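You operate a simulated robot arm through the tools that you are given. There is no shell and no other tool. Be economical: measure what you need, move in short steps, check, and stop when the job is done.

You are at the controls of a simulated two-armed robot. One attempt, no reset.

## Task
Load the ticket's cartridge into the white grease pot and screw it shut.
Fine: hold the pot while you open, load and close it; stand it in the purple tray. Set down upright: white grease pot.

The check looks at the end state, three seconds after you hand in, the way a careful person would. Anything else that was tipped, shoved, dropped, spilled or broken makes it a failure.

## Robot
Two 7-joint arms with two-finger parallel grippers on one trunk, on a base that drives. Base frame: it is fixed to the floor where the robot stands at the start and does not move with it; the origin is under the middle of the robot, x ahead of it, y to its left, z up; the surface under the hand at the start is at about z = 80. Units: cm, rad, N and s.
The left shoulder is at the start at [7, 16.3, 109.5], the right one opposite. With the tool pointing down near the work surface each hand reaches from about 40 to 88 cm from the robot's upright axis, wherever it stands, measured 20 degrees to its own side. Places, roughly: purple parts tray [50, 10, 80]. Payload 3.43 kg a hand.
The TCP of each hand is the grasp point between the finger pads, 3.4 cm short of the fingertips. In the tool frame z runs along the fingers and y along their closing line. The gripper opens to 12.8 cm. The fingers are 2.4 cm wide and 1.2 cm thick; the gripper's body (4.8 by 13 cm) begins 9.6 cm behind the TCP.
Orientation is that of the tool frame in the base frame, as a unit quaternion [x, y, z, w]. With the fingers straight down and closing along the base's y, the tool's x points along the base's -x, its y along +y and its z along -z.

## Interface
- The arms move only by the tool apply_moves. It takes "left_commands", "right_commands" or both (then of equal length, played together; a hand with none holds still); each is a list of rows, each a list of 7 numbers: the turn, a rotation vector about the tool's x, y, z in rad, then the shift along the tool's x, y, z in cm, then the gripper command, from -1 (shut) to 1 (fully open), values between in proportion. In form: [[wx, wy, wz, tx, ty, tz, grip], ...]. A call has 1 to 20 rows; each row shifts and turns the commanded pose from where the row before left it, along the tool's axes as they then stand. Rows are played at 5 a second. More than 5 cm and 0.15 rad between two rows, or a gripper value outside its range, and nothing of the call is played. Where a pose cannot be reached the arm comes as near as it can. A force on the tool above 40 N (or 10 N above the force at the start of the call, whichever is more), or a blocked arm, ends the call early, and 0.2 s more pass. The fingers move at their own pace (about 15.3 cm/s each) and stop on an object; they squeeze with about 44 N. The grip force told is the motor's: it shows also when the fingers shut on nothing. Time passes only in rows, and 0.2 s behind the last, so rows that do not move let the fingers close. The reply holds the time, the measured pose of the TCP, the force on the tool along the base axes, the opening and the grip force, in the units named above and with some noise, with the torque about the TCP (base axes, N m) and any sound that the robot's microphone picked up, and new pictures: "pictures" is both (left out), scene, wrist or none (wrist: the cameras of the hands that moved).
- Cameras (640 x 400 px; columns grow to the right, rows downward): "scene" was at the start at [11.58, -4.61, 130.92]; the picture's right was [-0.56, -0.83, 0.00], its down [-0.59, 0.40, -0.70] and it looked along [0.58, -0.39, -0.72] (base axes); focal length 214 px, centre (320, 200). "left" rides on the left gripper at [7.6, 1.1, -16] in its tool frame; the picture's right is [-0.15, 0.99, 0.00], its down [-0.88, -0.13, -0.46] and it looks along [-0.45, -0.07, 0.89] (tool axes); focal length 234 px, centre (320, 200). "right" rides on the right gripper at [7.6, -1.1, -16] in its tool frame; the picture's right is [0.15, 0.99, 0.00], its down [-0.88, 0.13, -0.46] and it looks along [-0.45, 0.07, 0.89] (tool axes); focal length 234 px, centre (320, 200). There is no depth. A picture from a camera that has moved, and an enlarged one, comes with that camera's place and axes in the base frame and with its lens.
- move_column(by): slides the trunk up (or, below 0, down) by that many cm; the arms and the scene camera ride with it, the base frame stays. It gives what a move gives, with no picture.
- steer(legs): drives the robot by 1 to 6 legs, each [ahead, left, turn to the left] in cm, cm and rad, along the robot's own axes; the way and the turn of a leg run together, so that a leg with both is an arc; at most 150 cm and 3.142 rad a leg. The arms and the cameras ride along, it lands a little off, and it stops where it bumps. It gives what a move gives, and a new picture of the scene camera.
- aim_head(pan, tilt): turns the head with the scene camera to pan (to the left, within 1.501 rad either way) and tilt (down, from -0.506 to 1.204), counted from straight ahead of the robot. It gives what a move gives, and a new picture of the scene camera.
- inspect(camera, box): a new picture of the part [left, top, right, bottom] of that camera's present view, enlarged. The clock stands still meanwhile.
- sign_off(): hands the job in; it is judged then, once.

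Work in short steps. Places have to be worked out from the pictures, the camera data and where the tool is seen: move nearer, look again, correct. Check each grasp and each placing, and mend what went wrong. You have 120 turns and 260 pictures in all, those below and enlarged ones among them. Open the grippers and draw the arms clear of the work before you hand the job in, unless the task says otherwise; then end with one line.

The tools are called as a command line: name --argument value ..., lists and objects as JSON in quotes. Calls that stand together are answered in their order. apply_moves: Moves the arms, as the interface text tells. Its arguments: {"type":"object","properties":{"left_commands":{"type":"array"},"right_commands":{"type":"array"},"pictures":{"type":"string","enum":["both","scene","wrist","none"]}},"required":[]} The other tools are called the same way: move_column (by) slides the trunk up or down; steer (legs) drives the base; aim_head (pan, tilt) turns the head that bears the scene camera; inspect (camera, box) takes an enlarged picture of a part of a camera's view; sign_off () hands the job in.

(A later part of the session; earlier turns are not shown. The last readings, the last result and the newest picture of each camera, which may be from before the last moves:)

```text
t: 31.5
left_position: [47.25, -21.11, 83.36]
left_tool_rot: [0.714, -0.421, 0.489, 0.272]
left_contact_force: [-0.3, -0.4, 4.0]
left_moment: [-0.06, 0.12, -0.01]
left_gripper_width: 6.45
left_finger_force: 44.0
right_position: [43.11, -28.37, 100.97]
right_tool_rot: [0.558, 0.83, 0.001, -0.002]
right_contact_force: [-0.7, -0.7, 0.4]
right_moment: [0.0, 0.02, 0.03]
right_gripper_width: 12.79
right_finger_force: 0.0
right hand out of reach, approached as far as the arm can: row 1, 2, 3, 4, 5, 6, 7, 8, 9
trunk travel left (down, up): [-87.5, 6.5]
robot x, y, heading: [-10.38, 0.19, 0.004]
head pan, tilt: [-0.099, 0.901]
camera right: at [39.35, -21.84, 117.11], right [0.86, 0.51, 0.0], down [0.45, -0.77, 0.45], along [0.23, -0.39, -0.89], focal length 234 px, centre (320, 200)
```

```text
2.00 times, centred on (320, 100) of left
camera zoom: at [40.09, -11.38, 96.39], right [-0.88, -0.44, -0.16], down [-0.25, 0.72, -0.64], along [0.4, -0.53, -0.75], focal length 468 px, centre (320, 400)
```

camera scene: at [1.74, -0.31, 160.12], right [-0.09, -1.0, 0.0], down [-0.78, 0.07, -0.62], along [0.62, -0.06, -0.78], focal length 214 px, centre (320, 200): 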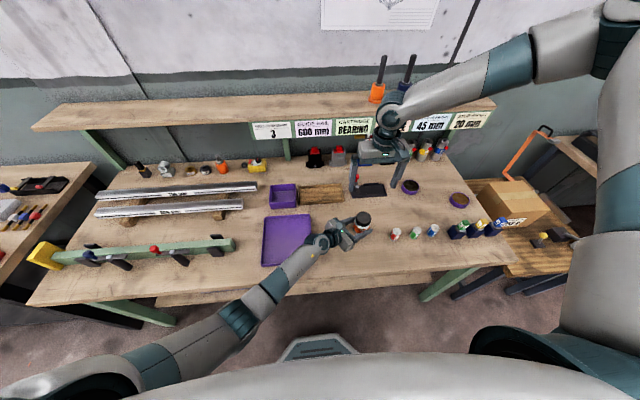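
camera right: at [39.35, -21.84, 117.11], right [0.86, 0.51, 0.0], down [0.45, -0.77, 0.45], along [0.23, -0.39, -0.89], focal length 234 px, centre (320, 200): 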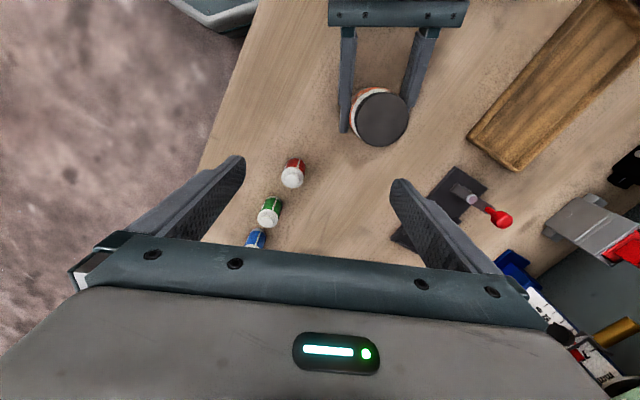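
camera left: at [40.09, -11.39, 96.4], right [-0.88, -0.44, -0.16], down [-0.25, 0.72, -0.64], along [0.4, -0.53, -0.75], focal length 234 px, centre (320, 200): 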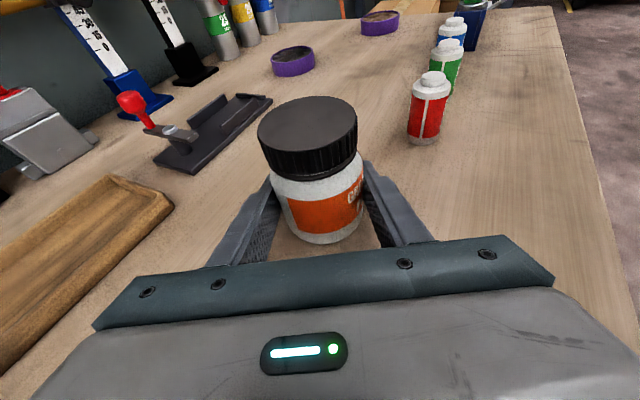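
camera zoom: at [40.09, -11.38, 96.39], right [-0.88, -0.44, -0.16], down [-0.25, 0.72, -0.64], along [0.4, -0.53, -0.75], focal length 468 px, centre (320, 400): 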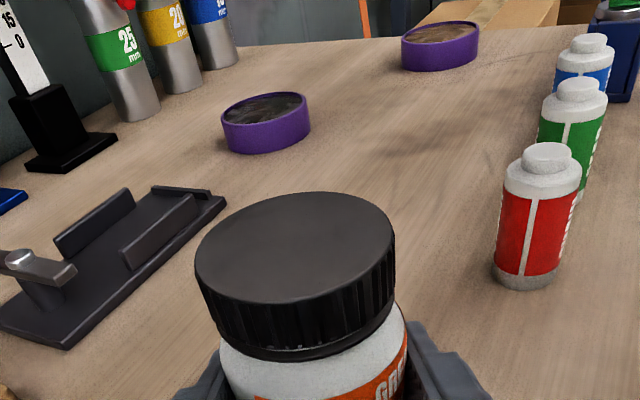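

The right hand can't reach there with the trunk this high. I'll move it up and away, then raise the pot with the left arm and lower the trunk by the same amount.

apply_moves --right_commands '[[0, 0, -0.149, 0, 0, -4, 1], [0, 0, -0.149, 0, 0, -4, 1], [0, 0, -0.149, 0, 0, -4, 1], [0, 0, -0.149, 0, 0, -4, 1], [0, 0, -0.149, 0, 0, -4, 1], [0, 0, -0.149, 0, 0, 0, 1], [0, 0, -0.149, 0, 0, 0, 1], [0, 0, -0.149, 0, 0, 0, 1], [0, 0, 0, 0, -4, 0, 1], [0, 0, 0, 0, -4, 0, 1], [0, 0, 0, 0, -4, 0, 1], [0, 0, 0, 0, -4, 0, 1]]' --pictures "none"

apply_moves --left_commands '[[0, 0, 0, 0.93, 0, -0.375, -1], [0, 0, 0, 1.86, 0, -0.75, -1], [0, 0, 0, 1.86, 0, -0.75, -1], [0, 0, 0, 1.86, 0, -0.75, -1], [0, 0, 0, 1.86, 0, -0.75, -1], [0, 0, 0, 1.86, 0, -0.75, -1], [0, 0, 0, 1.86, 0, -0.75, -1], [0, 0, 0, 1.86, 0, -0.75, -1], [0, 0, 0, 0, 0, 0, -1]]'

```text
t: 34.1
left_position: [47.28, -21.09, 83.37]
left_tool_rot: [0.714, -0.421, 0.49, 0.271]
left_contact_force: [0.1, 0.7, 1.6]
left_moment: [0.01, 0.08, -0.05]
left_gripper_width: 6.46
left_finger_force: 44.2
right_position: [43.26, -44.65, 120.88]
right_tool_rot: [-0.006, 1.0, 0.002, -0.002]
right_contact_force: [-0.4, -0.9, 0.2]
right_moment: [0.04, -0.01, -0.03]
right_gripper_width: 12.81
right_finger_force: 0.1
trunk travel left (down, up): [-87.5, 6.5]
robot x, y, heading: [-10.52, 0.72, 0.013]
head pan, tilt: [-0.099, 0.901]
```

```text
t: 36.1
left_position: [46.86, -21.21, 98.4]
left_tool_rot: [0.715, -0.42, 0.49, 0.271]
left_contact_force: [-1.0, 0.2, -0.8]
left_moment: [0.06, 0.03, 0.02]
left_gripper_width: 6.48
left_finger_force: 44.0
right_position: [43.43, -44.47, 120.91]
right_tool_rot: [-0.005, 1.0, 0.002, -0.002]
right_contact_force: [-0.3, -0.6, -0.3]
right_moment: [0.0, 0.01, 0.03]
right_gripper_width: 12.81
right_finger_force: 0.1
trunk travel left (down, up): [-87.5, 6.5]
robot x, y, heading: [-10.43, 0.5, 0.011]
head pan, tilt: [-0.099, 0.901]
camera scene: at [1.89, -0.29, 160.11], right [-0.09, -1.0, 0.0], down [-0.78, 0.07, -0.62], along [0.62, -0.06, -0.78], focal length 214 px, centre (320, 200)
camera left: at [39.81, -11.59, 111.34], right [-0.88, -0.44, -0.16], down [-0.25, 0.72, -0.64], along [0.4, -0.53, -0.75], focal length 234 px, centre (320, 200)
```

scene: 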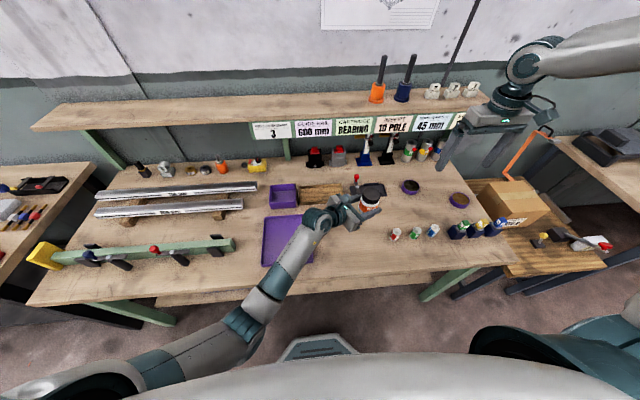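
left: 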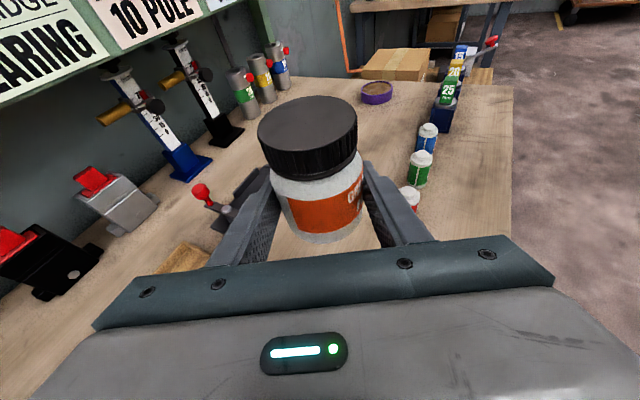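

The lift is clean. I'll lower the trunk 14 cm, which leaves the pot about 1 cm above the bench.

move_column --by -14

apply_moves --right_commands '[[0, 0, 0, -1.4, 4.5, 0, 1], [0, 0, 0, -1.4, 4.5, 0, 1], [0, 0, 0, -1.4, 4.5, 0, 1], [0, 0, 0, 0, 4.5, 0, 1], [0, 0, 0, 0, 4.5, 0, 1], [0, 0, 0, 0, 0, 0, 1]]'

```text
t: 37.7
left_position: [46.97, -21.28, 84.31]
left_tool_rot: [0.714, -0.421, 0.489, 0.272]
left_contact_force: [0.2, -0.2, -1.6]
left_moment: [0.0, 0.03, -0.01]
left_gripper_width: 6.47
left_finger_force: 44.4
right_position: [43.41, -44.37, 106.97]
right_tool_rot: [-0.005, 1.0, 0.001, -0.002]
right_contact_force: [-0.4, 0.0, 0.8]
right_moment: [-0.01, -0.02, -0.04]
right_gripper_width: 12.78
right_finger_force: 0.0
trunk travel left (down, up): [-73.5, 20.5]
robot x, y, heading: [-10.58, 0.48, 0.007]
head pan, tilt: [-0.099, 0.901]
```

```text
t: 39.1
left_position: [47.0, -21.26, 84.25]
left_tool_rot: [0.714, -0.421, 0.489, 0.271]
left_contact_force: [0.2, -0.4, -1.5]
left_moment: [0.01, 0.02, 0.06]
left_gripper_width: 6.44
left_finger_force: 43.9
right_position: [47.06, -21.67, 107.05]
right_tool_rot: [-0.004, 1.0, 0.002, -0.002]
right_contact_force: [-0.1, -0.1, -0.1]
right_moment: [0.01, -0.01, -0.01]
right_gripper_width: 12.79
right_finger_force: 0.2
trunk travel left (down, up): [-73.5, 20.5]
robot x, y, heading: [-10.63, 0.37, 0.009]
head pan, tilt: [-0.099, 0.901]
camera scene: at [1.82, -0.35, 146.12], right [-0.09, -1.0, 0.0], down [-0.78, 0.07, -0.62], along [0.62, -0.05, -0.78], focal length 214 px, centre (320, 200)
camera right: at [39.62, -23.05, 123.18], right [-0.16, 0.99, 0.0], down [0.88, 0.14, 0.45], along [0.45, 0.07, -0.89], focal length 234 px, centre (320, 200)
```

scene: 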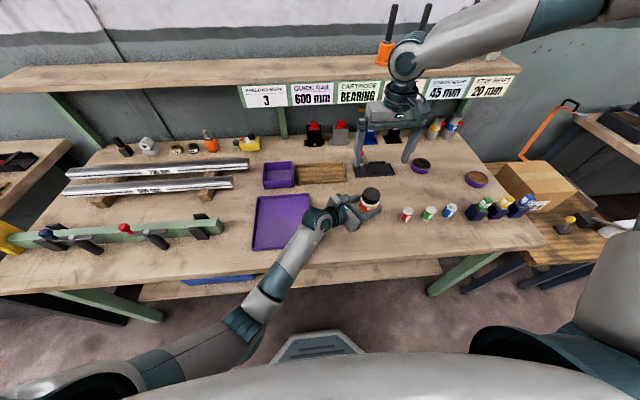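
right: 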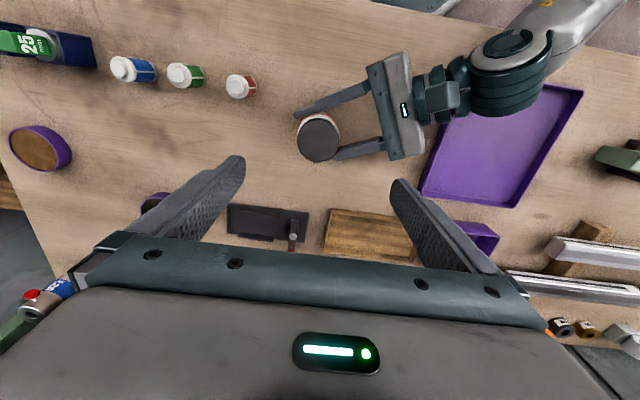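

Reach looks fine now, with the lid at about (47, -22.0) and its top near z 89.5. I'll centre, pre-rotate clockwise and descend to z 97.

apply_moves --right_commands '[[0, 0, 0, 0, -0.35, 2.0, 1], [0, 0, 0.149, 0, 0, 1.0, 1], [0, 0, 0.149, 0, 0, 1.0, 1], [0, 0, 0.149, 0, 0, 1.0, 1], [0, 0, 0.149, 0, 0, 1.0, 1], [0, 0, 0.149, 0, 0, 1.0, 1], [0, 0, 0.149, 0, 0, 1.0, 1], [0, 0, 0.149, 0, 0, 1.0, 1], [0, 0, 0.149, 0, 0, 1.0, 1], [0, 0, 0, 0, 0, 0, 1]]' --pictures "wrist"

inspect --camera "scene" --box '[310, 140, 450, 240]'

inspect --camera "left" --box '[160, 0, 480, 200]'

```text
t: 41.3
left_position: [47.04, -21.23, 84.33]
left_tool_rot: [0.714, -0.421, 0.489, 0.272]
left_contact_force: [0.3, 0.9, -1.3]
left_moment: [0.0, 0.0, -0.02]
left_gripper_width: 6.44
left_finger_force: 43.8
right_position: [47.21, -22.12, 96.79]
right_tool_rot: [0.557, 0.83, -0.001, -0.003]
right_contact_force: [0.6, 0.1, -0.7]
right_moment: [0.01, -0.01, 0.0]
right_gripper_width: 12.8
right_finger_force: 0.0
trunk travel left (down, up): [-73.5, 20.5]
robot x, y, heading: [-10.75, 0.76, 0.007]
head pan, tilt: [-0.099, 0.901]
camera right: at [43.45, -15.62, 113.0], right [0.86, 0.51, 0.0], down [0.45, -0.77, 0.45], along [0.23, -0.39, -0.89], focal length 234 px, centre (320, 200)
```

right: 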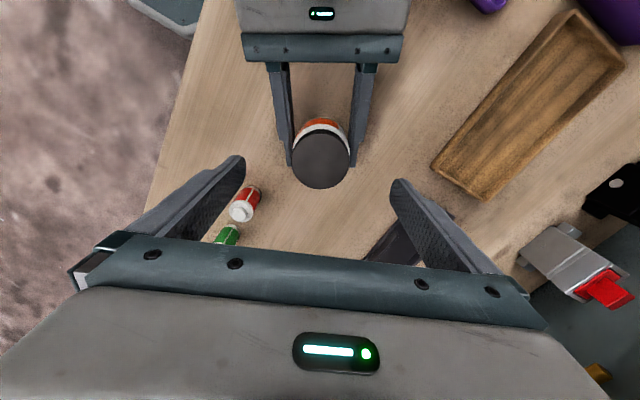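

```text
4.00 times, centred on (380, 190) of scene
camera zoom: at [1.85, -0.28, 146.11], right [-0.09, -1.0, 0.0], down [-0.78, 0.07, -0.62], along [0.62, -0.06, -0.78], focal length 858 px, centre (80, 240)
```

zoom: 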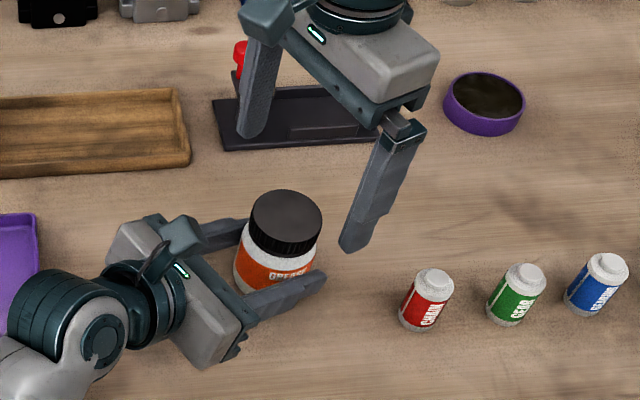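

```text
2.00 times, centred on (320, 100) of left
camera zoom: at [39.79, -11.58, 97.32], right [-0.88, -0.44, -0.16], down [-0.25, 0.72, -0.64], along [0.4, -0.53, -0.75], focal length 468 px, centre (320, 400)
```

zoom: 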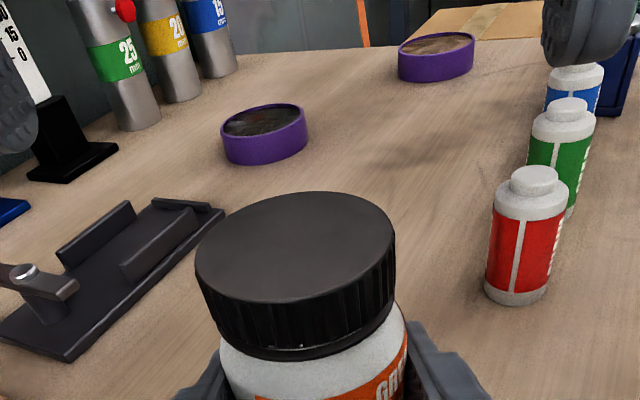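

The lid is centred within 0.3 cm. I'll descend 5.6 cm so the fingertips flank it, then close.

apply_moves --right_commands '[[0, 0, 0, 0.3, 0.15, 2, 1], [0, 0, 0, 0, 0, 2, 1], [0, 0, 0, 0, 0, 1.6, 1], [0, 0, 0, 0, 0, 0, 0.3], [0, 0, 0, 0, 0, 0, -1], [0, 0, 0, 0, 0, 0, -1], [0, 0, 0, 0, 0, 0, -1]]' --pictures "wrist"

inspect --camera "scene" --box '[310, 140, 450, 240]'

inspect --camera "left" --box '[160, 0, 480, 200]'

```text
t: 42.9
left_position: [46.58, -21.59, 84.13]
left_tool_rot: [0.713, -0.424, 0.487, 0.274]
left_contact_force: [-33.7, -18.6, -2.8]
left_moment: [0.77, -1.46, -0.29]
left_gripper_width: 6.58
left_finger_force: 43.6
right_position: [46.6, -22.95, 92.95]
right_tool_rot: [0.558, 0.83, 0.005, -0.001]
right_contact_force: [35.0, 18.9, 1.2]
right_moment: [1.02, -1.6, -0.18]
right_gripper_width: 5.51
right_finger_force: 43.8
right hand out of reach, approached as far as the arm can: row 2, 3
trunk travel left (down, up): [-73.5, 20.5]
robot x, y, heading: [-10.26, 0.78, 0.014]
head pan, tilt: [-0.099, 0.901]
camera right: at [42.63, -16.54, 109.15], right [0.86, 0.51, 0.01], down [0.45, -0.77, 0.45], along [0.24, -0.38, -0.89], focal length 234 px, centre (320, 200)
```

right: 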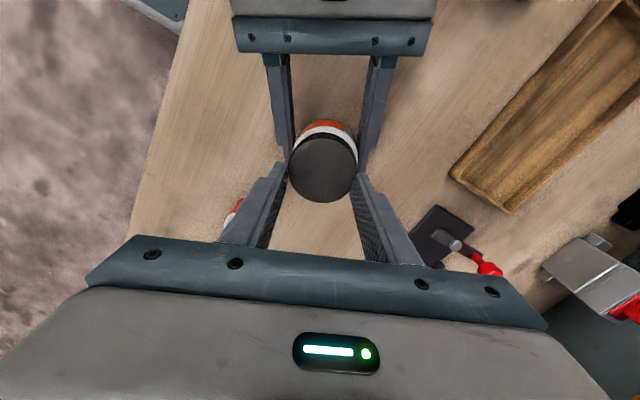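

```text
4.00 times, centred on (380, 190) of scene
camera zoom: at [1.86, -0.29, 146.11], right [-0.09, -1.0, 0.0], down [-0.78, 0.07, -0.62], along [0.62, -0.06, -0.78], focal length 858 px, centre (80, 240)
```

zoom: 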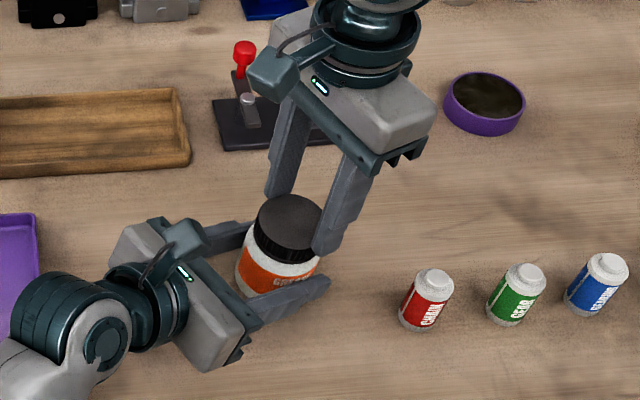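

```text
2.00 times, centred on (320, 100) of left
camera zoom: at [39.56, -11.83, 97.21], right [-0.89, -0.44, -0.16], down [-0.24, 0.73, -0.64], along [0.4, -0.53, -0.75], focal length 468 px, centre (320, 400)
```

zoom: 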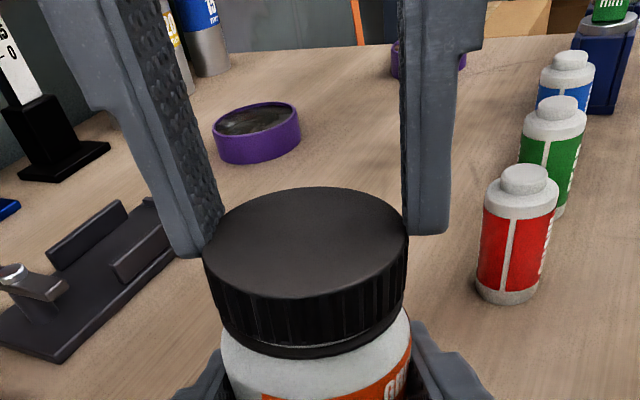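

The right arm still stops short at z 93, and the grip there is off-centre and pushing. I'll release, raise the right hand, and do the lift-and-lower trick again.

apply_moves --right_commands '[[0, 0, 0, 0, 0, 0, 0.5], [0, 0, 0, 0, 0, 0, 1], [0, 0, -0.149, 0, 0, -4, 1], [0, 0, -0.149, 0, 0, -4, 1], [0, 0, -0.149, 0, 0, -4, 1], [0, 0, -0.149, 0, 0, -4, 1], [0, 0, -0.149, 0, 0, -4, 1], [0, 0, -0.149, 0, 0, 0, 1], [0, 0, -0.149, 0, 0, 0, 1], [0, 0, -0.149, 0, 0, 0, 1], [0, 0, 0, 0, -4, 0, 1], [0, 0, 0, 0, -4, 0, 1], [0, 0, 0, 0, -4, 0, 1]]' --pictures "none"

apply_moves --left_commands '[[0, 0, 0, 0.93, 0, -0.375, -1], [0, 0, 0, 1.86, 0, -0.75, -1], [0, 0, 0, 1.86, 0, -0.75, -1], [0, 0, 0, 1.86, 0, -0.75, -1], [0, 0, 0, 1.86, 0, -0.75, -1], [0, 0, 0, 1.86, 0, -0.75, -1], [0, 0, 0, 1.86, 0, -0.75, -1], [0, 0, 0, 0, 0, 0, -1]]' --pictures "both"

```text
t: 45.7
left_position: [46.99, -21.46, 84.25]
left_tool_rot: [0.714, -0.421, 0.49, 0.271]
left_contact_force: [-0.1, 0.2, -1.7]
left_moment: [0.02, 0.01, 0.03]
left_gripper_width: 6.39
left_finger_force: 43.8
right_position: [46.56, -35.49, 112.54]
right_tool_rot: [-0.005, 1.0, 0.002, -0.002]
right_contact_force: [-0.3, 0.6, -0.1]
right_moment: [0.04, -0.02, -0.02]
right_gripper_width: 12.79
right_finger_force: 0.0
trunk travel left (down, up): [-73.5, 20.5]
robot x, y, heading: [-10.7, 0.46, 0.009]
head pan, tilt: [-0.099, 0.901]
```

```text
t: 47.5
left_position: [46.73, -21.44, 97.36]
left_tool_rot: [0.714, -0.421, 0.489, 0.272]
left_contact_force: [0.1, -1.1, -1.5]
left_moment: [0.02, -0.03, 0.0]
left_gripper_width: 6.39
left_finger_force: 44.2
right_position: [46.61, -35.27, 112.6]
right_tool_rot: [-0.005, 1.0, 0.001, -0.001]
right_contact_force: [0.2, -0.7, -0.3]
right_moment: [0.04, -0.04, 0.0]
right_gripper_width: 12.79
right_finger_force: 0.0
trunk travel left (down, up): [-73.5, 20.5]
robot x, y, heading: [-10.3, 0.4, 0.01]
head pan, tilt: [-0.099, 0.901]
camera scene: at [1.87, -0.29, 146.11], right [-0.09, -1.0, 0.0], down [-0.78, 0.07, -0.62], along [0.62, -0.06, -0.78], focal length 214 px, centre (320, 200)
camera left: at [39.57, -11.67, 110.35], right [-0.88, -0.44, -0.16], down [-0.25, 0.72, -0.64], along [0.4, -0.53, -0.75], focal length 234 px, centre (320, 200)
```

scene: 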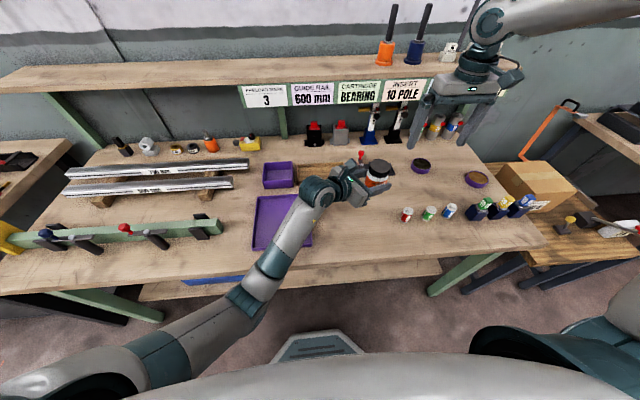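
left: 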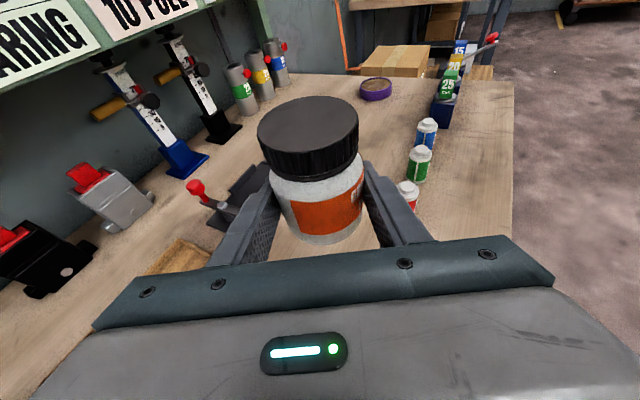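

I'll lower the trunk 9 cm, which keeps the pot about 5 cm above the bench, and then bring the right hand over it again.

move_column --by -9

apply_moves --right_commands '[[0, 0, 0, 0, 4.5, 0, 1], [0, 0, 0, 0, 4.5, 0, 1], [0, 0, 0, 0, 4.5, 0, 1], [0, 0, 0.149, 0, 0, 0, 1], [0, 0, 0.149, 0, 0, 0, 1], [0, 0, 0.149, 0, 0, 0, 1], [0, 0, 0.149, 0, 0, 0, 1], [0, 0, 0.149, 0, 0, 0, 1], [0, 0, 0.149, 0, 0, 0, 1], [0, 0, 0.149, 0, 0, 0, 1], [0, 0, 0.149, 0, 0, 0, 1], [0, 0, 0, 0, 0, 0, 1]]'

```text
t: 48.8
left_position: [46.75, -21.32, 88.36]
left_tool_rot: [0.714, -0.421, 0.489, 0.271]
left_contact_force: [0.5, -1.0, -1.3]
left_moment: [-0.02, 0.0, -0.05]
left_gripper_width: 6.4
left_finger_force: 44.3
right_position: [46.67, -35.36, 103.68]
right_tool_rot: [-0.005, 1.0, 0.002, -0.002]
right_contact_force: [-0.2, 0.5, -0.4]
right_moment: [-0.01, 0.0, -0.03]
right_gripper_width: 12.81
right_finger_force: 0.2
trunk travel left (down, up): [-64.5, 29.5]
robot x, y, heading: [-10.66, 0.31, 0.009]
head pan, tilt: [-0.099, 0.901]
```

```text
t: 51.4
left_position: [46.73, -21.39, 88.21]
left_tool_rot: [0.714, -0.421, 0.489, 0.272]
left_contact_force: [0.0, -0.4, -2.0]
left_moment: [0.01, 0.03, 0.0]
left_gripper_width: 6.39
left_finger_force: 44.0
right_position: [46.5, -21.89, 103.56]
right_tool_rot: [0.559, 0.829, 0.0, -0.003]
right_contact_force: [-0.4, 0.6, 0.2]
right_moment: [0.0, -0.06, -0.01]
right_gripper_width: 12.8
right_finger_force: 0.0
trunk travel left (down, up): [-64.5, 29.5]
robot x, y, heading: [-10.66, 0.46, 0.01]
head pan, tilt: [-0.099, 0.901]
camera scene: at [1.87, -0.29, 137.11], right [-0.09, -1.0, 0.0], down [-0.78, 0.07, -0.62], along [0.62, -0.06, -0.78], focal length 214 px, centre (320, 200)
camera right: at [42.65, -15.33, 119.74], right [0.86, 0.51, 0.0], down [0.45, -0.77, 0.45], along [0.23, -0.39, -0.89], focal length 234 px, centre (320, 200)
```

scene: 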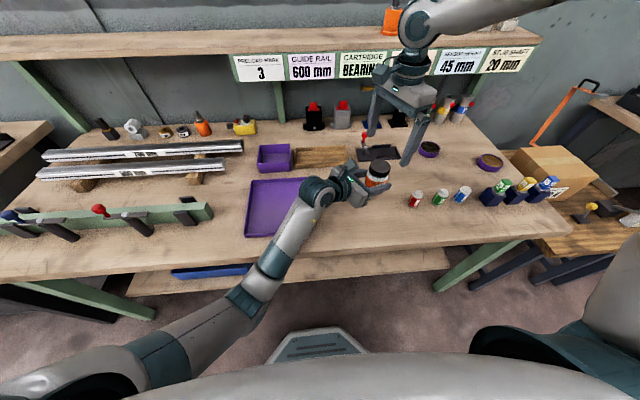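
right: 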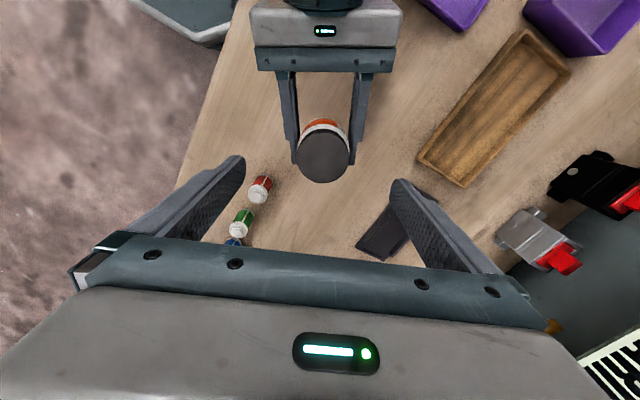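

The lid is at tool offset (0.1, 0.4) with its top near z 93.5. I'll correct, descend to z 95.2 and grip the lid.

apply_moves --right_commands '[[0, 0, 0, 0.1, 0.4, 3, 1], [0, 0, 0, 0, 0, 3, 1], [0, 0, 0, 0, 0, 2.3, 1], [0, 0, 0, 0, 0, 0, 0.3], [0, 0, 0, 0, 0, 0, 0.1]]' --pictures "wrist"

inspect --camera "left" --box '[160, 0, 480, 200]'

```text
t: 52.6
left_position: [46.71, -21.41, 88.1]
left_tool_rot: [0.714, -0.42, 0.49, 0.272]
left_contact_force: [0.0, 0.2, -1.6]
left_moment: [-0.02, 0.0, 0.01]
left_gripper_width: 6.4
left_finger_force: 44.1
right_position: [46.77, -21.43, 95.27]
right_tool_rot: [0.558, 0.83, 0.0, -0.002]
right_contact_force: [1.1, -0.1, 0.4]
right_moment: [-0.02, 0.06, -0.01]
right_gripper_width: 7.04
right_finger_force: 0.0
trunk travel left (down, up): [-64.5, 29.5]
robot x, y, heading: [-10.44, 0.49, 0.01]
head pan, tilt: [-0.099, 0.901]
camera right: at [42.86, -15.0, 111.44], right [0.86, 0.51, 0.0], down [0.46, -0.77, 0.45], along [0.23, -0.39, -0.89], focal length 234 px, centre (320, 200)
```

right: 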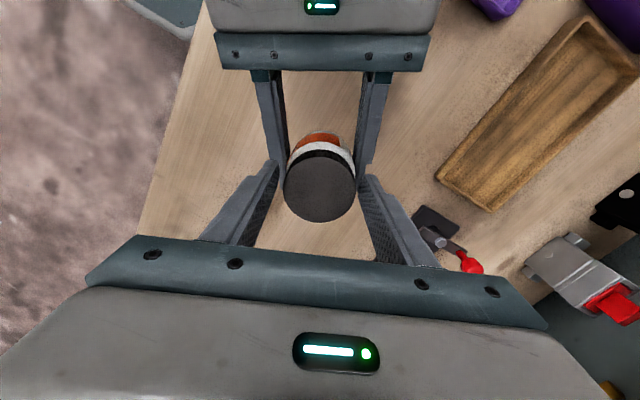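

```text
2.00 times, centred on (320, 100) of left
camera zoom: at [39.57, -11.68, 101.32], right [-0.88, -0.44, -0.16], down [-0.25, 0.72, -0.64], along [0.4, -0.53, -0.75], focal length 468 px, centre (320, 400)
```

zoom: 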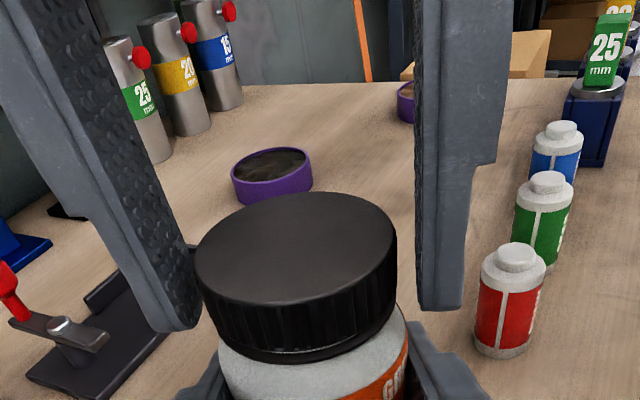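

The fingers straddle the lid, centred, with the tips near its lower edge. I'll close.

apply_moves --right_commands '[[0, 0, 0, 0, 0, 0, -0.05], [0, 0, 0, 0, 0, 0, -1], [0, 0, 0, 0, 0, 0, -1], [0, 0, 0, 0, 0, 0, -1]]' --pictures "wrist"

inspect --camera "left" --box '[160, 0, 480, 200]'

```text
t: 53.6
left_position: [46.73, -21.33, 88.27]
left_tool_rot: [0.714, -0.421, 0.489, 0.272]
left_contact_force: [-1.1, -0.4, 0.4]
left_moment: [0.01, -0.06, -0.03]
left_gripper_width: 6.4
left_finger_force: 44.2
right_position: [46.72, -21.49, 95.39]
right_tool_rot: [0.558, 0.83, 0.0, -0.002]
right_contact_force: [0.7, 0.5, 0.4]
right_moment: [0.0, -0.05, 0.03]
right_gripper_width: 5.62
right_finger_force: 43.5
trunk travel left (down, up): [-64.5, 29.5]
robot x, y, heading: [-10.29, 0.49, 0.008]
head pan, tilt: [-0.099, 0.901]
camera right: at [42.85, -14.99, 111.46], right [0.86, 0.51, 0.0], down [0.46, -0.77, 0.45], along [0.23, -0.39, -0.89], focal length 234 px, centre (320, 200)
```

right: 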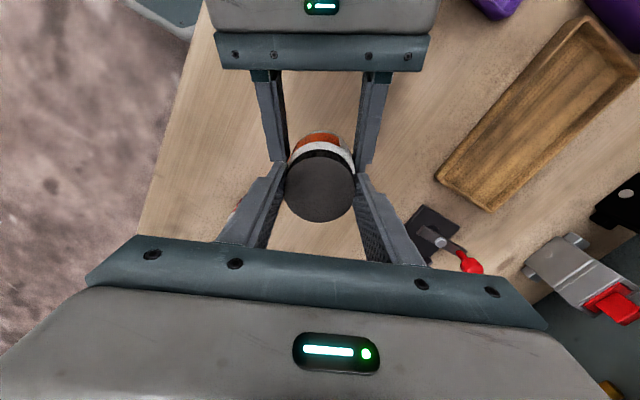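

```text
2.00 times, centred on (320, 100) of left
camera zoom: at [39.56, -11.68, 101.33], right [-0.88, -0.44, -0.16], down [-0.25, 0.72, -0.64], along [0.4, -0.53, -0.75], focal length 468 px, centre (320, 400)
```

zoom: 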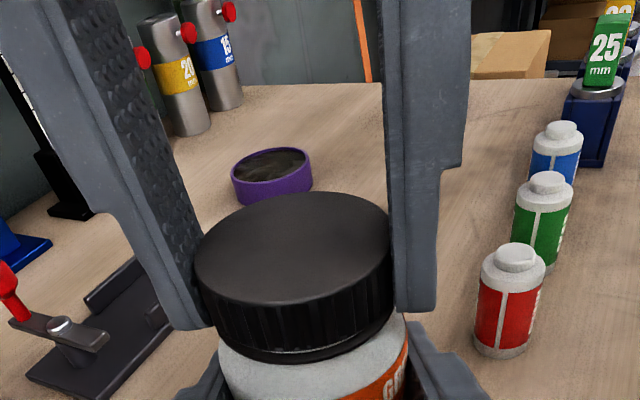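

Lid gripped at 5.6 cm with almost no side force. I'll unscrew counterclockwise from above (negative about tool z) in a first short turn.

apply_moves --right_commands '[[0, 0, -0.1, 0, 0, 0, -1], [0, 0, -0.14, 0, 0, 0, -1], [0, 0, -0.14, 0, 0, 0, -1], [0, 0, -0.14, 0, 0, 0, -1], [0, 0, -0.14, 0, 0, 0, -1]]' --pictures "wrist"

inspect --camera "left" --box '[160, 0, 480, 200]'

```text
t: 54.8
left_position: [46.89, -21.32, 88.28]
left_tool_rot: [0.714, -0.42, 0.49, 0.271]
left_contact_force: [14.3, 4.9, -4.2]
left_moment: [0.1, 0.97, 0.1]
left_gripper_width: 6.39
left_finger_force: 44.7
right_position: [46.71, -21.59, 95.23]
right_tool_rot: [0.257, 0.966, -0.001, -0.003]
right_contact_force: [-13.7, -5.8, 3.4]
right_moment: [-0.44, 0.03, -0.04]
right_gripper_width: 5.64
right_finger_force: 43.4
trunk travel left (down, up): [-64.5, 29.5]
robot x, y, heading: [-10.39, 0.66, 0.009]
head pan, tilt: [-0.099, 0.901]
camera right: at [39.7, -18.9, 111.42], right [0.36, 0.93, 0.0], down [0.83, -0.32, 0.45], along [0.42, -0.17, -0.89], focal length 234 px, centre (320, 200)
```

right: 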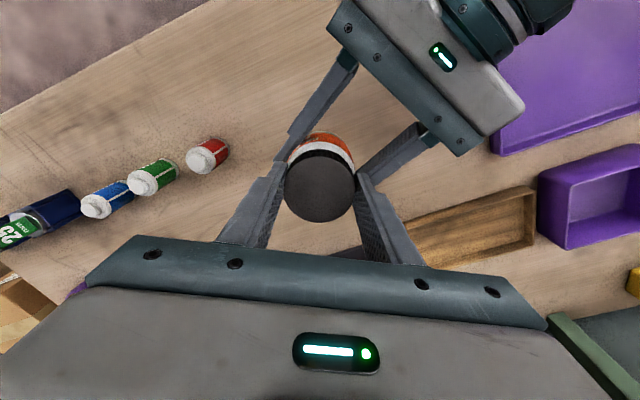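

```text
2.00 times, centred on (320, 100) of left
camera zoom: at [39.65, -11.59, 101.29], right [-0.88, -0.45, -0.16], down [-0.25, 0.72, -0.64], along [0.4, -0.53, -0.75], focal length 468 px, centre (320, 400)
```

zoom: 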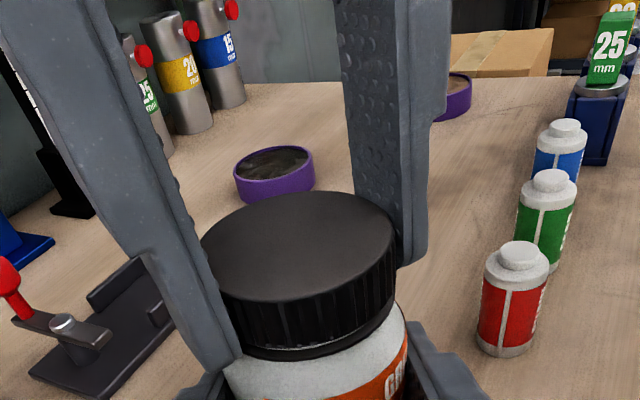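

The lid is turning and the pot's label hasn't moved. I'll continue the turn with a slight rise.

apply_moves --right_commands '[[0, 0, -0.14, 0, 0, -0.02, -1], [0, 0, -0.14, 0, 0, -0.02, -1], [0, 0, -0.14, 0, 0, -0.02, -1], [0, 0, -0.14, 0, 0, -0.02, -1], [0, 0, -0.14, 0, 0, -0.02, -1], [0, 0, -0.14, 0, 0, -0.02, -1], [0, 0, -0.14, 0, 0, -0.02, -1], [0, 0, -0.14, 0, 0, -0.02, -1], [0, 0, -0.14, 0, 0, -0.02, -1], [0, 0, -0.14, 0, 0, -0.02, -1]]' --pictures "wrist"

inspect --camera "left" --box '[160, 0, 480, 200]'

```text
t: 56.7
left_position: [46.95, -21.21, 88.23]
left_tool_rot: [0.715, -0.419, 0.489, 0.271]
left_contact_force: [-0.8, 2.0, -2.2]
left_moment: [-0.18, 0.21, 0.0]
left_gripper_width: 6.32
left_finger_force: 43.8
right_position: [46.98, -21.87, 95.5]
right_tool_rot: [-0.303, 0.953, -0.001, -0.003]
right_contact_force: [1.1, -1.7, 0.7]
right_moment: [0.11, -0.3, -0.01]
right_gripper_width: 5.65
right_finger_force: 44.4
trunk travel left (down, up): [-64.5, 29.5]
robot x, y, heading: [-10.54, 0.26, 0.011]
head pan, tilt: [-0.099, 0.901]
stopped in row 9 (left hand): the force on the tool passed its limit at 40 N (the readings are from after the stop); the commanded pose is now the measured one
camera right: at [41.41, -27.25, 111.6], right [-0.69, 0.72, 0.0], down [0.65, 0.62, 0.45], along [0.32, 0.31, -0.89], focal length 234 px, centre (320, 200)
```

right: 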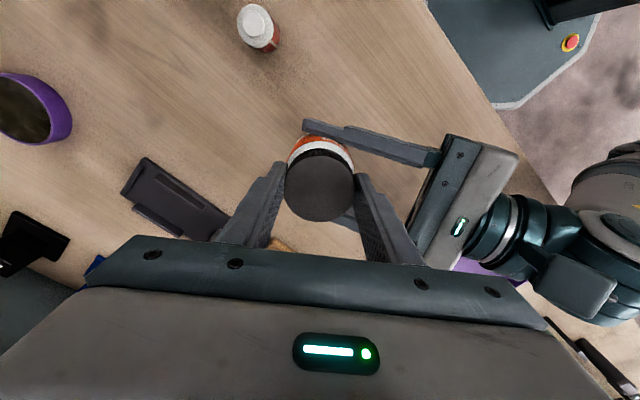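

```text
2.00 times, centred on (320, 100) of left
camera zoom: at [39.67, -11.52, 101.32], right [-0.88, -0.45, -0.16], down [-0.25, 0.72, -0.64], along [0.4, -0.53, -0.75], focal length 468 px, centre (320, 400)
```

zoom: 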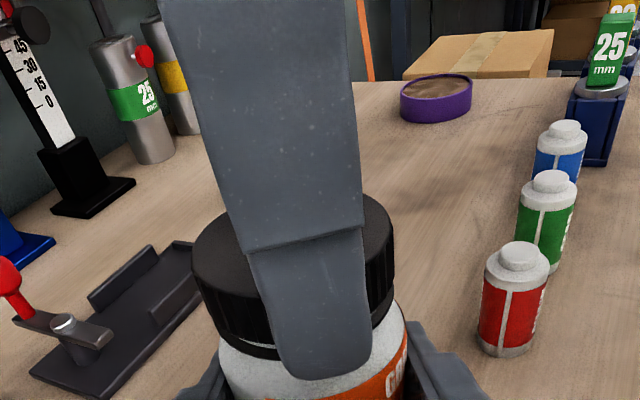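

The stop relieved a side load from a small centring error. The lid keeps turning with the pot held still, so I'll continue.

apply_moves --right_commands '[[0, 0, -0.14, 0, 0, -0.02, -1], [0, 0, -0.14, 0, 0, -0.02, -1], [0, 0, -0.14, 0, 0, -0.02, -1], [0, 0, -0.14, 0, 0, -0.02, -1], [0, 0, -0.14, 0, 0, -0.02, -1], [0, 0, -0.14, 0, 0, -0.02, -1], [0, 0, -0.14, 0, 0, -0.02, -1], [0, 0, -0.14, 0, 0, -0.02, -1]]' --pictures "none"

inspect --camera "left" --box '[160, 0, 480, 200]'

```text
t: 58.5
left_position: [46.87, -21.29, 88.31]
left_tool_rot: [0.714, -0.42, 0.49, 0.271]
left_contact_force: [-23.7, 19.2, 0.3]
left_moment: [-0.68, -0.62, -0.05]
left_gripper_width: 6.32
left_finger_force: 44.0
right_position: [47.03, -21.91, 95.61]
right_tool_rot: [0.765, -0.644, 0.001, 0.003]
right_contact_force: [23.7, -20.0, -2.0]
right_moment: [-0.69, -1.07, -0.06]
right_gripper_width: 5.63
right_finger_force: 43.7
trunk travel left (down, up): [-64.5, 29.5]
robot x, y, heading: [-10.49, 0.19, 0.01]
head pan, tilt: [-0.099, 0.901]
```

```text
2.00 times, centred on (320, 100) of left
camera zoom: at [39.61, -11.56, 101.34], right [-0.88, -0.45, -0.16], down [-0.25, 0.72, -0.64], along [0.4, -0.53, -0.75], focal length 468 px, centre (320, 400)
```

zoom: 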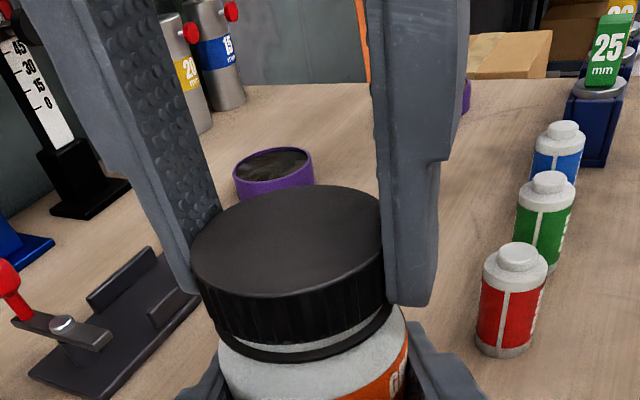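

The lid has risen and a white neck now shows under it. I'll relieve the side load with a small shift and keep turning.

apply_moves --right_commands '[[0, 0, 0, 0.24, -0.21, 0, -1], [0, 0, -0.14, 0, 0, -0.03, -1], [0, 0, -0.14, 0, 0, -0.03, -1], [0, 0, -0.14, 0, 0, -0.03, -1], [0, 0, -0.14, 0, 0, -0.03, -1], [0, 0, -0.14, 0, 0, -0.03, -1]]' --pictures "none"

inspect --camera "left" --box '[160, 0, 480, 200]'

```text
t: 59.9
left_position: [46.66, -21.35, 88.32]
left_tool_rot: [0.714, -0.42, 0.489, 0.272]
left_contact_force: [-10.6, -17.4, 3.6]
left_moment: [1.23, -0.03, -0.04]
left_gripper_width: 6.31
left_finger_force: 44.0
right_position: [47.05, -22.05, 95.7]
right_tool_rot: [0.939, -0.344, -0.002, 0.002]
right_contact_force: [12.3, 15.7, -5.0]
right_moment: [-0.01, -0.91, -0.08]
right_gripper_width: 5.64
right_finger_force: 44.8
trunk travel left (down, up): [-64.5, 29.5]
robot x, y, heading: [-10.83, 0.41, 0.01]
head pan, tilt: [-0.099, 0.901]
```

```text
2.00 times, centred on (320, 100) of left
camera zoom: at [39.58, -11.63, 101.38], right [-0.88, -0.44, -0.16], down [-0.25, 0.72, -0.64], along [0.4, -0.53, -0.75], focal length 468 px, centre (320, 400)
```

zoom: 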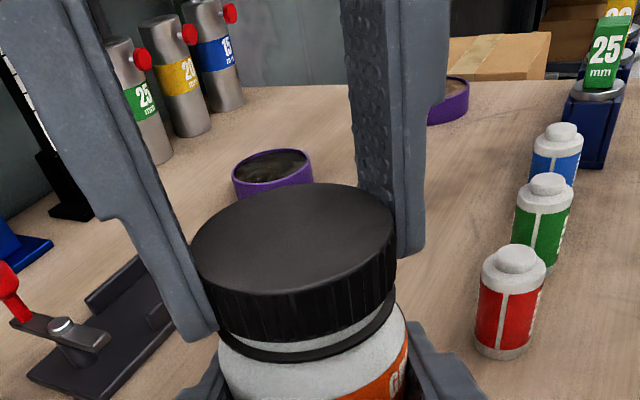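

Still turning well with about 3.6 rad done. I'll relieve the side load and try a few more rows before regrasping.

apply_moves --right_commands '[[0, 0, 0, -0.02, -0.18, -0.03, -1], [0, 0, -0.14, 0, 0, -0.03, -1], [0, 0, -0.14, 0, 0, -0.03, -1], [0, 0, -0.14, 0, 0, -0.03, -1], [0, 0, -0.14, 0, 0, -0.03, -1]]' --pictures "none"

inspect --camera "left" --box '[160, 0, 480, 200]'

```text
t: 61.1
left_position: [46.74, -21.33, 88.41]
left_tool_rot: [0.714, -0.42, 0.49, 0.272]
left_contact_force: [-15.1, -20.6, 12.3]
left_moment: [1.13, -0.09, -0.1]
left_gripper_width: 6.32
left_finger_force: 44.3
right_position: [47.29, -21.8, 95.9]
right_tool_rot: [0.997, -0.071, -0.002, 0.001]
right_contact_force: [15.1, 21.1, -14.5]
right_moment: [0.39, -1.11, -0.08]
right_gripper_width: 5.62
right_finger_force: 44.2
trunk travel left (down, up): [-64.5, 29.5]
robot x, y, heading: [-10.33, 0.48, 0.013]
head pan, tilt: [-0.099, 0.901]
```

```text
2.00 times, centred on (320, 100) of left
camera zoom: at [39.6, -11.58, 101.43], right [-0.88, -0.45, -0.16], down [-0.25, 0.72, -0.65], along [0.4, -0.53, -0.75], focal length 468 px, centre (320, 400)
```

zoom: 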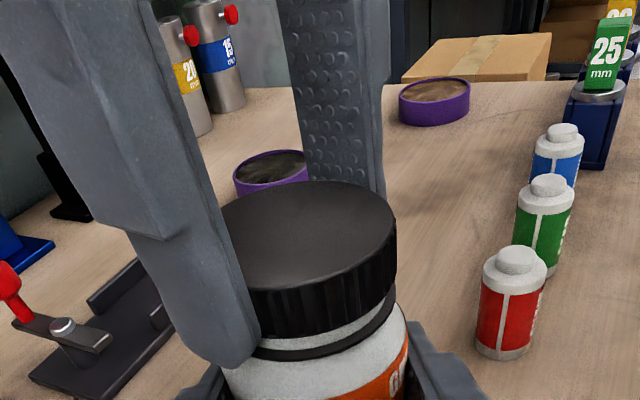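

Still threaded, since I was pulling slightly faster than the pitch. I'll release and rewind the hand for a second stroke.

apply_moves --right_commands '[[0, 0, 0, 0, 0, 0, 0.0], [0, 0, 0, 0, 0, 0, 0.25], [0, 0, 0.149, 0, 0, 0, 0.25], [0, 0, 0.149, 0, 0, 0, 0.25], [0, 0, 0.149, 0, 0, 0, 0.25], [0, 0, 0.149, 0, 0, 0, 0.25], [0, 0, 0.149, 0, 0, 0, 0.25], [0, 0, 0.149, 0, 0, 0, 0.25], [0, 0, 0.149, 0, 0, 0, 0.25], [0, 0, 0.149, 0, 0, 0, 0.25], [0, 0, 0.149, 0, 0, 0, 0.25], [0, 0, 0.149, 0, 0, 0, 0.25], [0, 0, 0.149, 0, 0, 0, 0.25], [0, 0, 0.149, 0, 0, 0, 0.25], [0, 0, 0.149, 0, 0, 0, 0.25], [0, 0, 0.149, 0, 0, 0, 0.25], [0, 0, 0.149, 0, 0, 0, 0.25], [0, 0, 0.149, 0, 0, 0, 0.25]]' --pictures "none"

apply_moves --right_commands '[[0, 0, 0.149, 0, 0, 0, 0.25], [0, 0, 0.149, 0, 0, 0, 0.25], [0, 0, 0.149, 0, 0, 0, 0.25], [0, 0, 0.149, 0, 0, 0, 0.25], [0, 0, 0.149, 0, 0, 0, 0.25], [0, 0, 0.149, 0, 0, 0, 0.25], [0, 0, 0.149, 0, 0, 0, 0.25], [0, 0, 0.149, 0, 0, 0, 0.25], [0, 0, 0.149, 0, 0, 0, 0.25], [0, 0, 0.149, 0, 0, 0, 0.25], [0, 0, 0.149, 0, 0, 0, 0.25], [0, 0, 0, 0, 0, 0, 0.25]]' --pictures "wrist"

inspect --camera "left" --box '[160, 0, 480, 200]'

```text
t: 64.9
left_position: [46.75, -21.11, 88.39]
left_tool_rot: [0.715, -0.418, 0.49, 0.271]
left_contact_force: [-0.3, 0.0, -1.6]
left_moment: [0.07, 0.0, -0.03]
left_gripper_width: 6.32
left_finger_force: 43.9
right_position: [47.1, -22.1, 95.97]
right_tool_rot: [-0.299, 0.954, 0.0, -0.003]
right_contact_force: [0.4, 0.0, -0.2]
right_moment: [0.02, 0.01, 0.04]
right_gripper_width: 7.98
right_finger_force: 0.0
trunk travel left (down, up): [-64.5, 29.5]
robot x, y, heading: [-10.47, 0.61, 0.005]
head pan, tilt: [-0.099, 0.901]
```

```text
t: 67.5
left_position: [46.92, -21.28, 88.3]
left_tool_rot: [0.714, -0.419, 0.491, 0.271]
left_contact_force: [-0.6, 0.0, -1.8]
left_moment: [0.01, 0.03, 0.01]
left_gripper_width: 6.31
left_finger_force: 43.8
right_position: [47.18, -22.08, 95.79]
right_tool_rot: [0.493, 0.87, -0.003, -0.001]
right_contact_force: [0.0, -0.3, 0.0]
right_moment: [0.04, 0.0, -0.02]
right_gripper_width: 8.0
right_finger_force: 0.1
trunk travel left (down, up): [-64.5, 29.5]
robot x, y, heading: [-10.66, 0.45, 0.009]
head pan, tilt: [-0.099, 0.901]
camera right: at [42.43, -16.04, 112.0], right [0.77, 0.64, -0.01], down [0.57, -0.69, 0.46], along [0.28, -0.36, -0.89], focal length 234 px, centre (320, 200)
```

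right: 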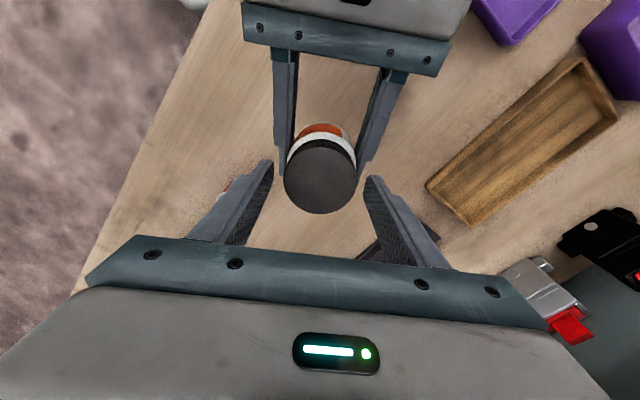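

```text
2.00 times, centred on (320, 100) of left
camera zoom: at [39.66, -11.53, 101.34], right [-0.88, -0.45, -0.16], down [-0.25, 0.72, -0.64], along [0.4, -0.53, -0.75], focal length 468 px, centre (320, 400)
```

zoom: 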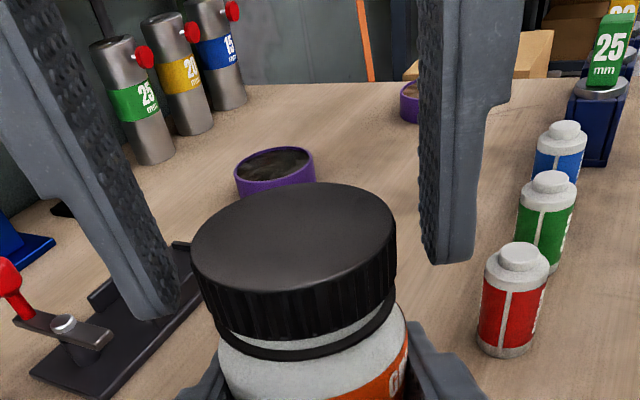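

The hand is now better centred on the lid. I'll close and make the second unscrewing stroke, rising at about the thread pitch.

apply_moves --right_commands '[[0, 0, 0, 0, 0, 0, 0.0], [0, 0, 0, 0, 0, 0, -1], [0, 0, 0, 0, 0, 0, -1], [0, 0, 0, 0, 0, 0, -1], [0, 0, -0.14, 0, 0, -0.017, -1], [0, 0, -0.14, 0, 0, -0.017, -1], [0, 0, -0.14, 0, 0, -0.017, -1], [0, 0, -0.14, 0, 0, -0.017, -1], [0, 0, -0.14, 0, 0, -0.017, -1], [0, 0, -0.14, 0, 0, -0.017, -1], [0, 0, -0.14, 0, 0, -0.017, -1], [0, 0, -0.14, 0, 0, -0.017, -1], [0, 0, -0.14, 0, 0, -0.017, -1], [0, 0, -0.14, 0, 0, -0.017, -1]]' --pictures "none"

inspect --camera "left" --box '[160, 0, 480, 200]'

```text
t: 70.5
left_position: [46.74, -21.37, 88.26]
left_tool_rot: [0.714, -0.42, 0.49, 0.272]
left_contact_force: [-9.5, -17.7, -1.6]
left_moment: [0.91, -0.48, 0.13]
left_gripper_width: 6.3
left_finger_force: 43.9
right_position: [47.19, -21.83, 96.13]
right_tool_rot: [-0.187, 0.982, -0.001, -0.003]
right_contact_force: [9.6, 17.4, 0.4]
right_moment: [0.47, -0.24, -0.25]
right_gripper_width: 5.66
right_finger_force: 43.9
trunk travel left (down, up): [-64.5, 29.5]
robot x, y, heading: [-10.73, 0.53, 0.008]
head pan, tilt: [-0.099, 0.901]
```

```text
2.00 times, centred on (320, 100) of left
camera zoom: at [39.6, -11.61, 101.34], right [-0.88, -0.44, -0.16], down [-0.25, 0.72, -0.64], along [0.4, -0.53, -0.75], focal length 468 px, centre (320, 400)
```

zoom: 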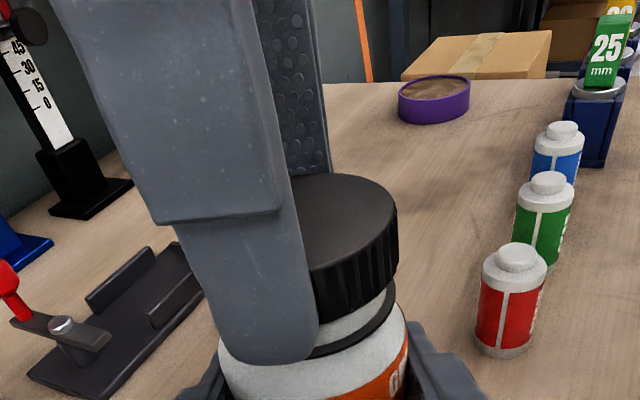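

The lid keeps rising. I'll relieve the side force and turn further.

apply_moves --right_commands '[[0, 0, 0, -0.17, 0.15, 0, -1], [0, 0, -0.14, 0, 0, -0.02, -1], [0, 0, -0.14, 0, 0, -0.02, -1], [0, 0, -0.14, 0, 0, -0.02, -1], [0, 0, -0.14, 0, 0, -0.02, -1], [0, 0, -0.14, 0, 0, -0.02, -1], [0, 0, -0.14, 0, 0, -0.02, -1], [0, 0, -0.14, 0, 0, -0.02, -1], [0, 0, -0.14, 0, 0, -0.02, -1], [0, 0, -0.14, 0, 0, -0.02, -1], [0, 0, -0.14, 0, 0, -0.02, -1]]' --pictures "none"

inspect --camera "left" --box '[160, 0, 480, 200]'

```text
t: 72.9
left_position: [46.95, -21.14, 88.24]
left_tool_rot: [0.715, -0.419, 0.49, 0.272]
left_contact_force: [5.3, -23.5, -1.2]
left_moment: [1.14, 0.26, 0.28]
left_gripper_width: 6.31
left_finger_force: 43.8
right_position: [47.24, -21.74, 96.29]
right_tool_rot: [0.776, -0.631, 0.0, 0.003]
right_contact_force: [-4.3, 22.7, 0.5]
right_moment: [0.65, 0.13, -0.36]
right_gripper_width: 5.64
right_finger_force: 43.9
trunk travel left (down, up): [-64.5, 29.5]
robot x, y, heading: [-10.52, 0.38, 0.001]
head pan, tilt: [-0.099, 0.901]
```

```text
2.00 times, centred on (320, 100) of left
camera zoom: at [39.68, -11.52, 101.34], right [-0.88, -0.45, -0.16], down [-0.25, 0.72, -0.64], along [0.4, -0.53, -0.75], focal length 468 px, centre (320, 400)
```

zoom: 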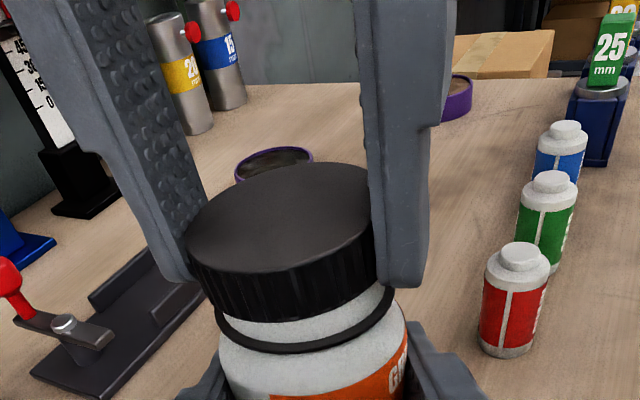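

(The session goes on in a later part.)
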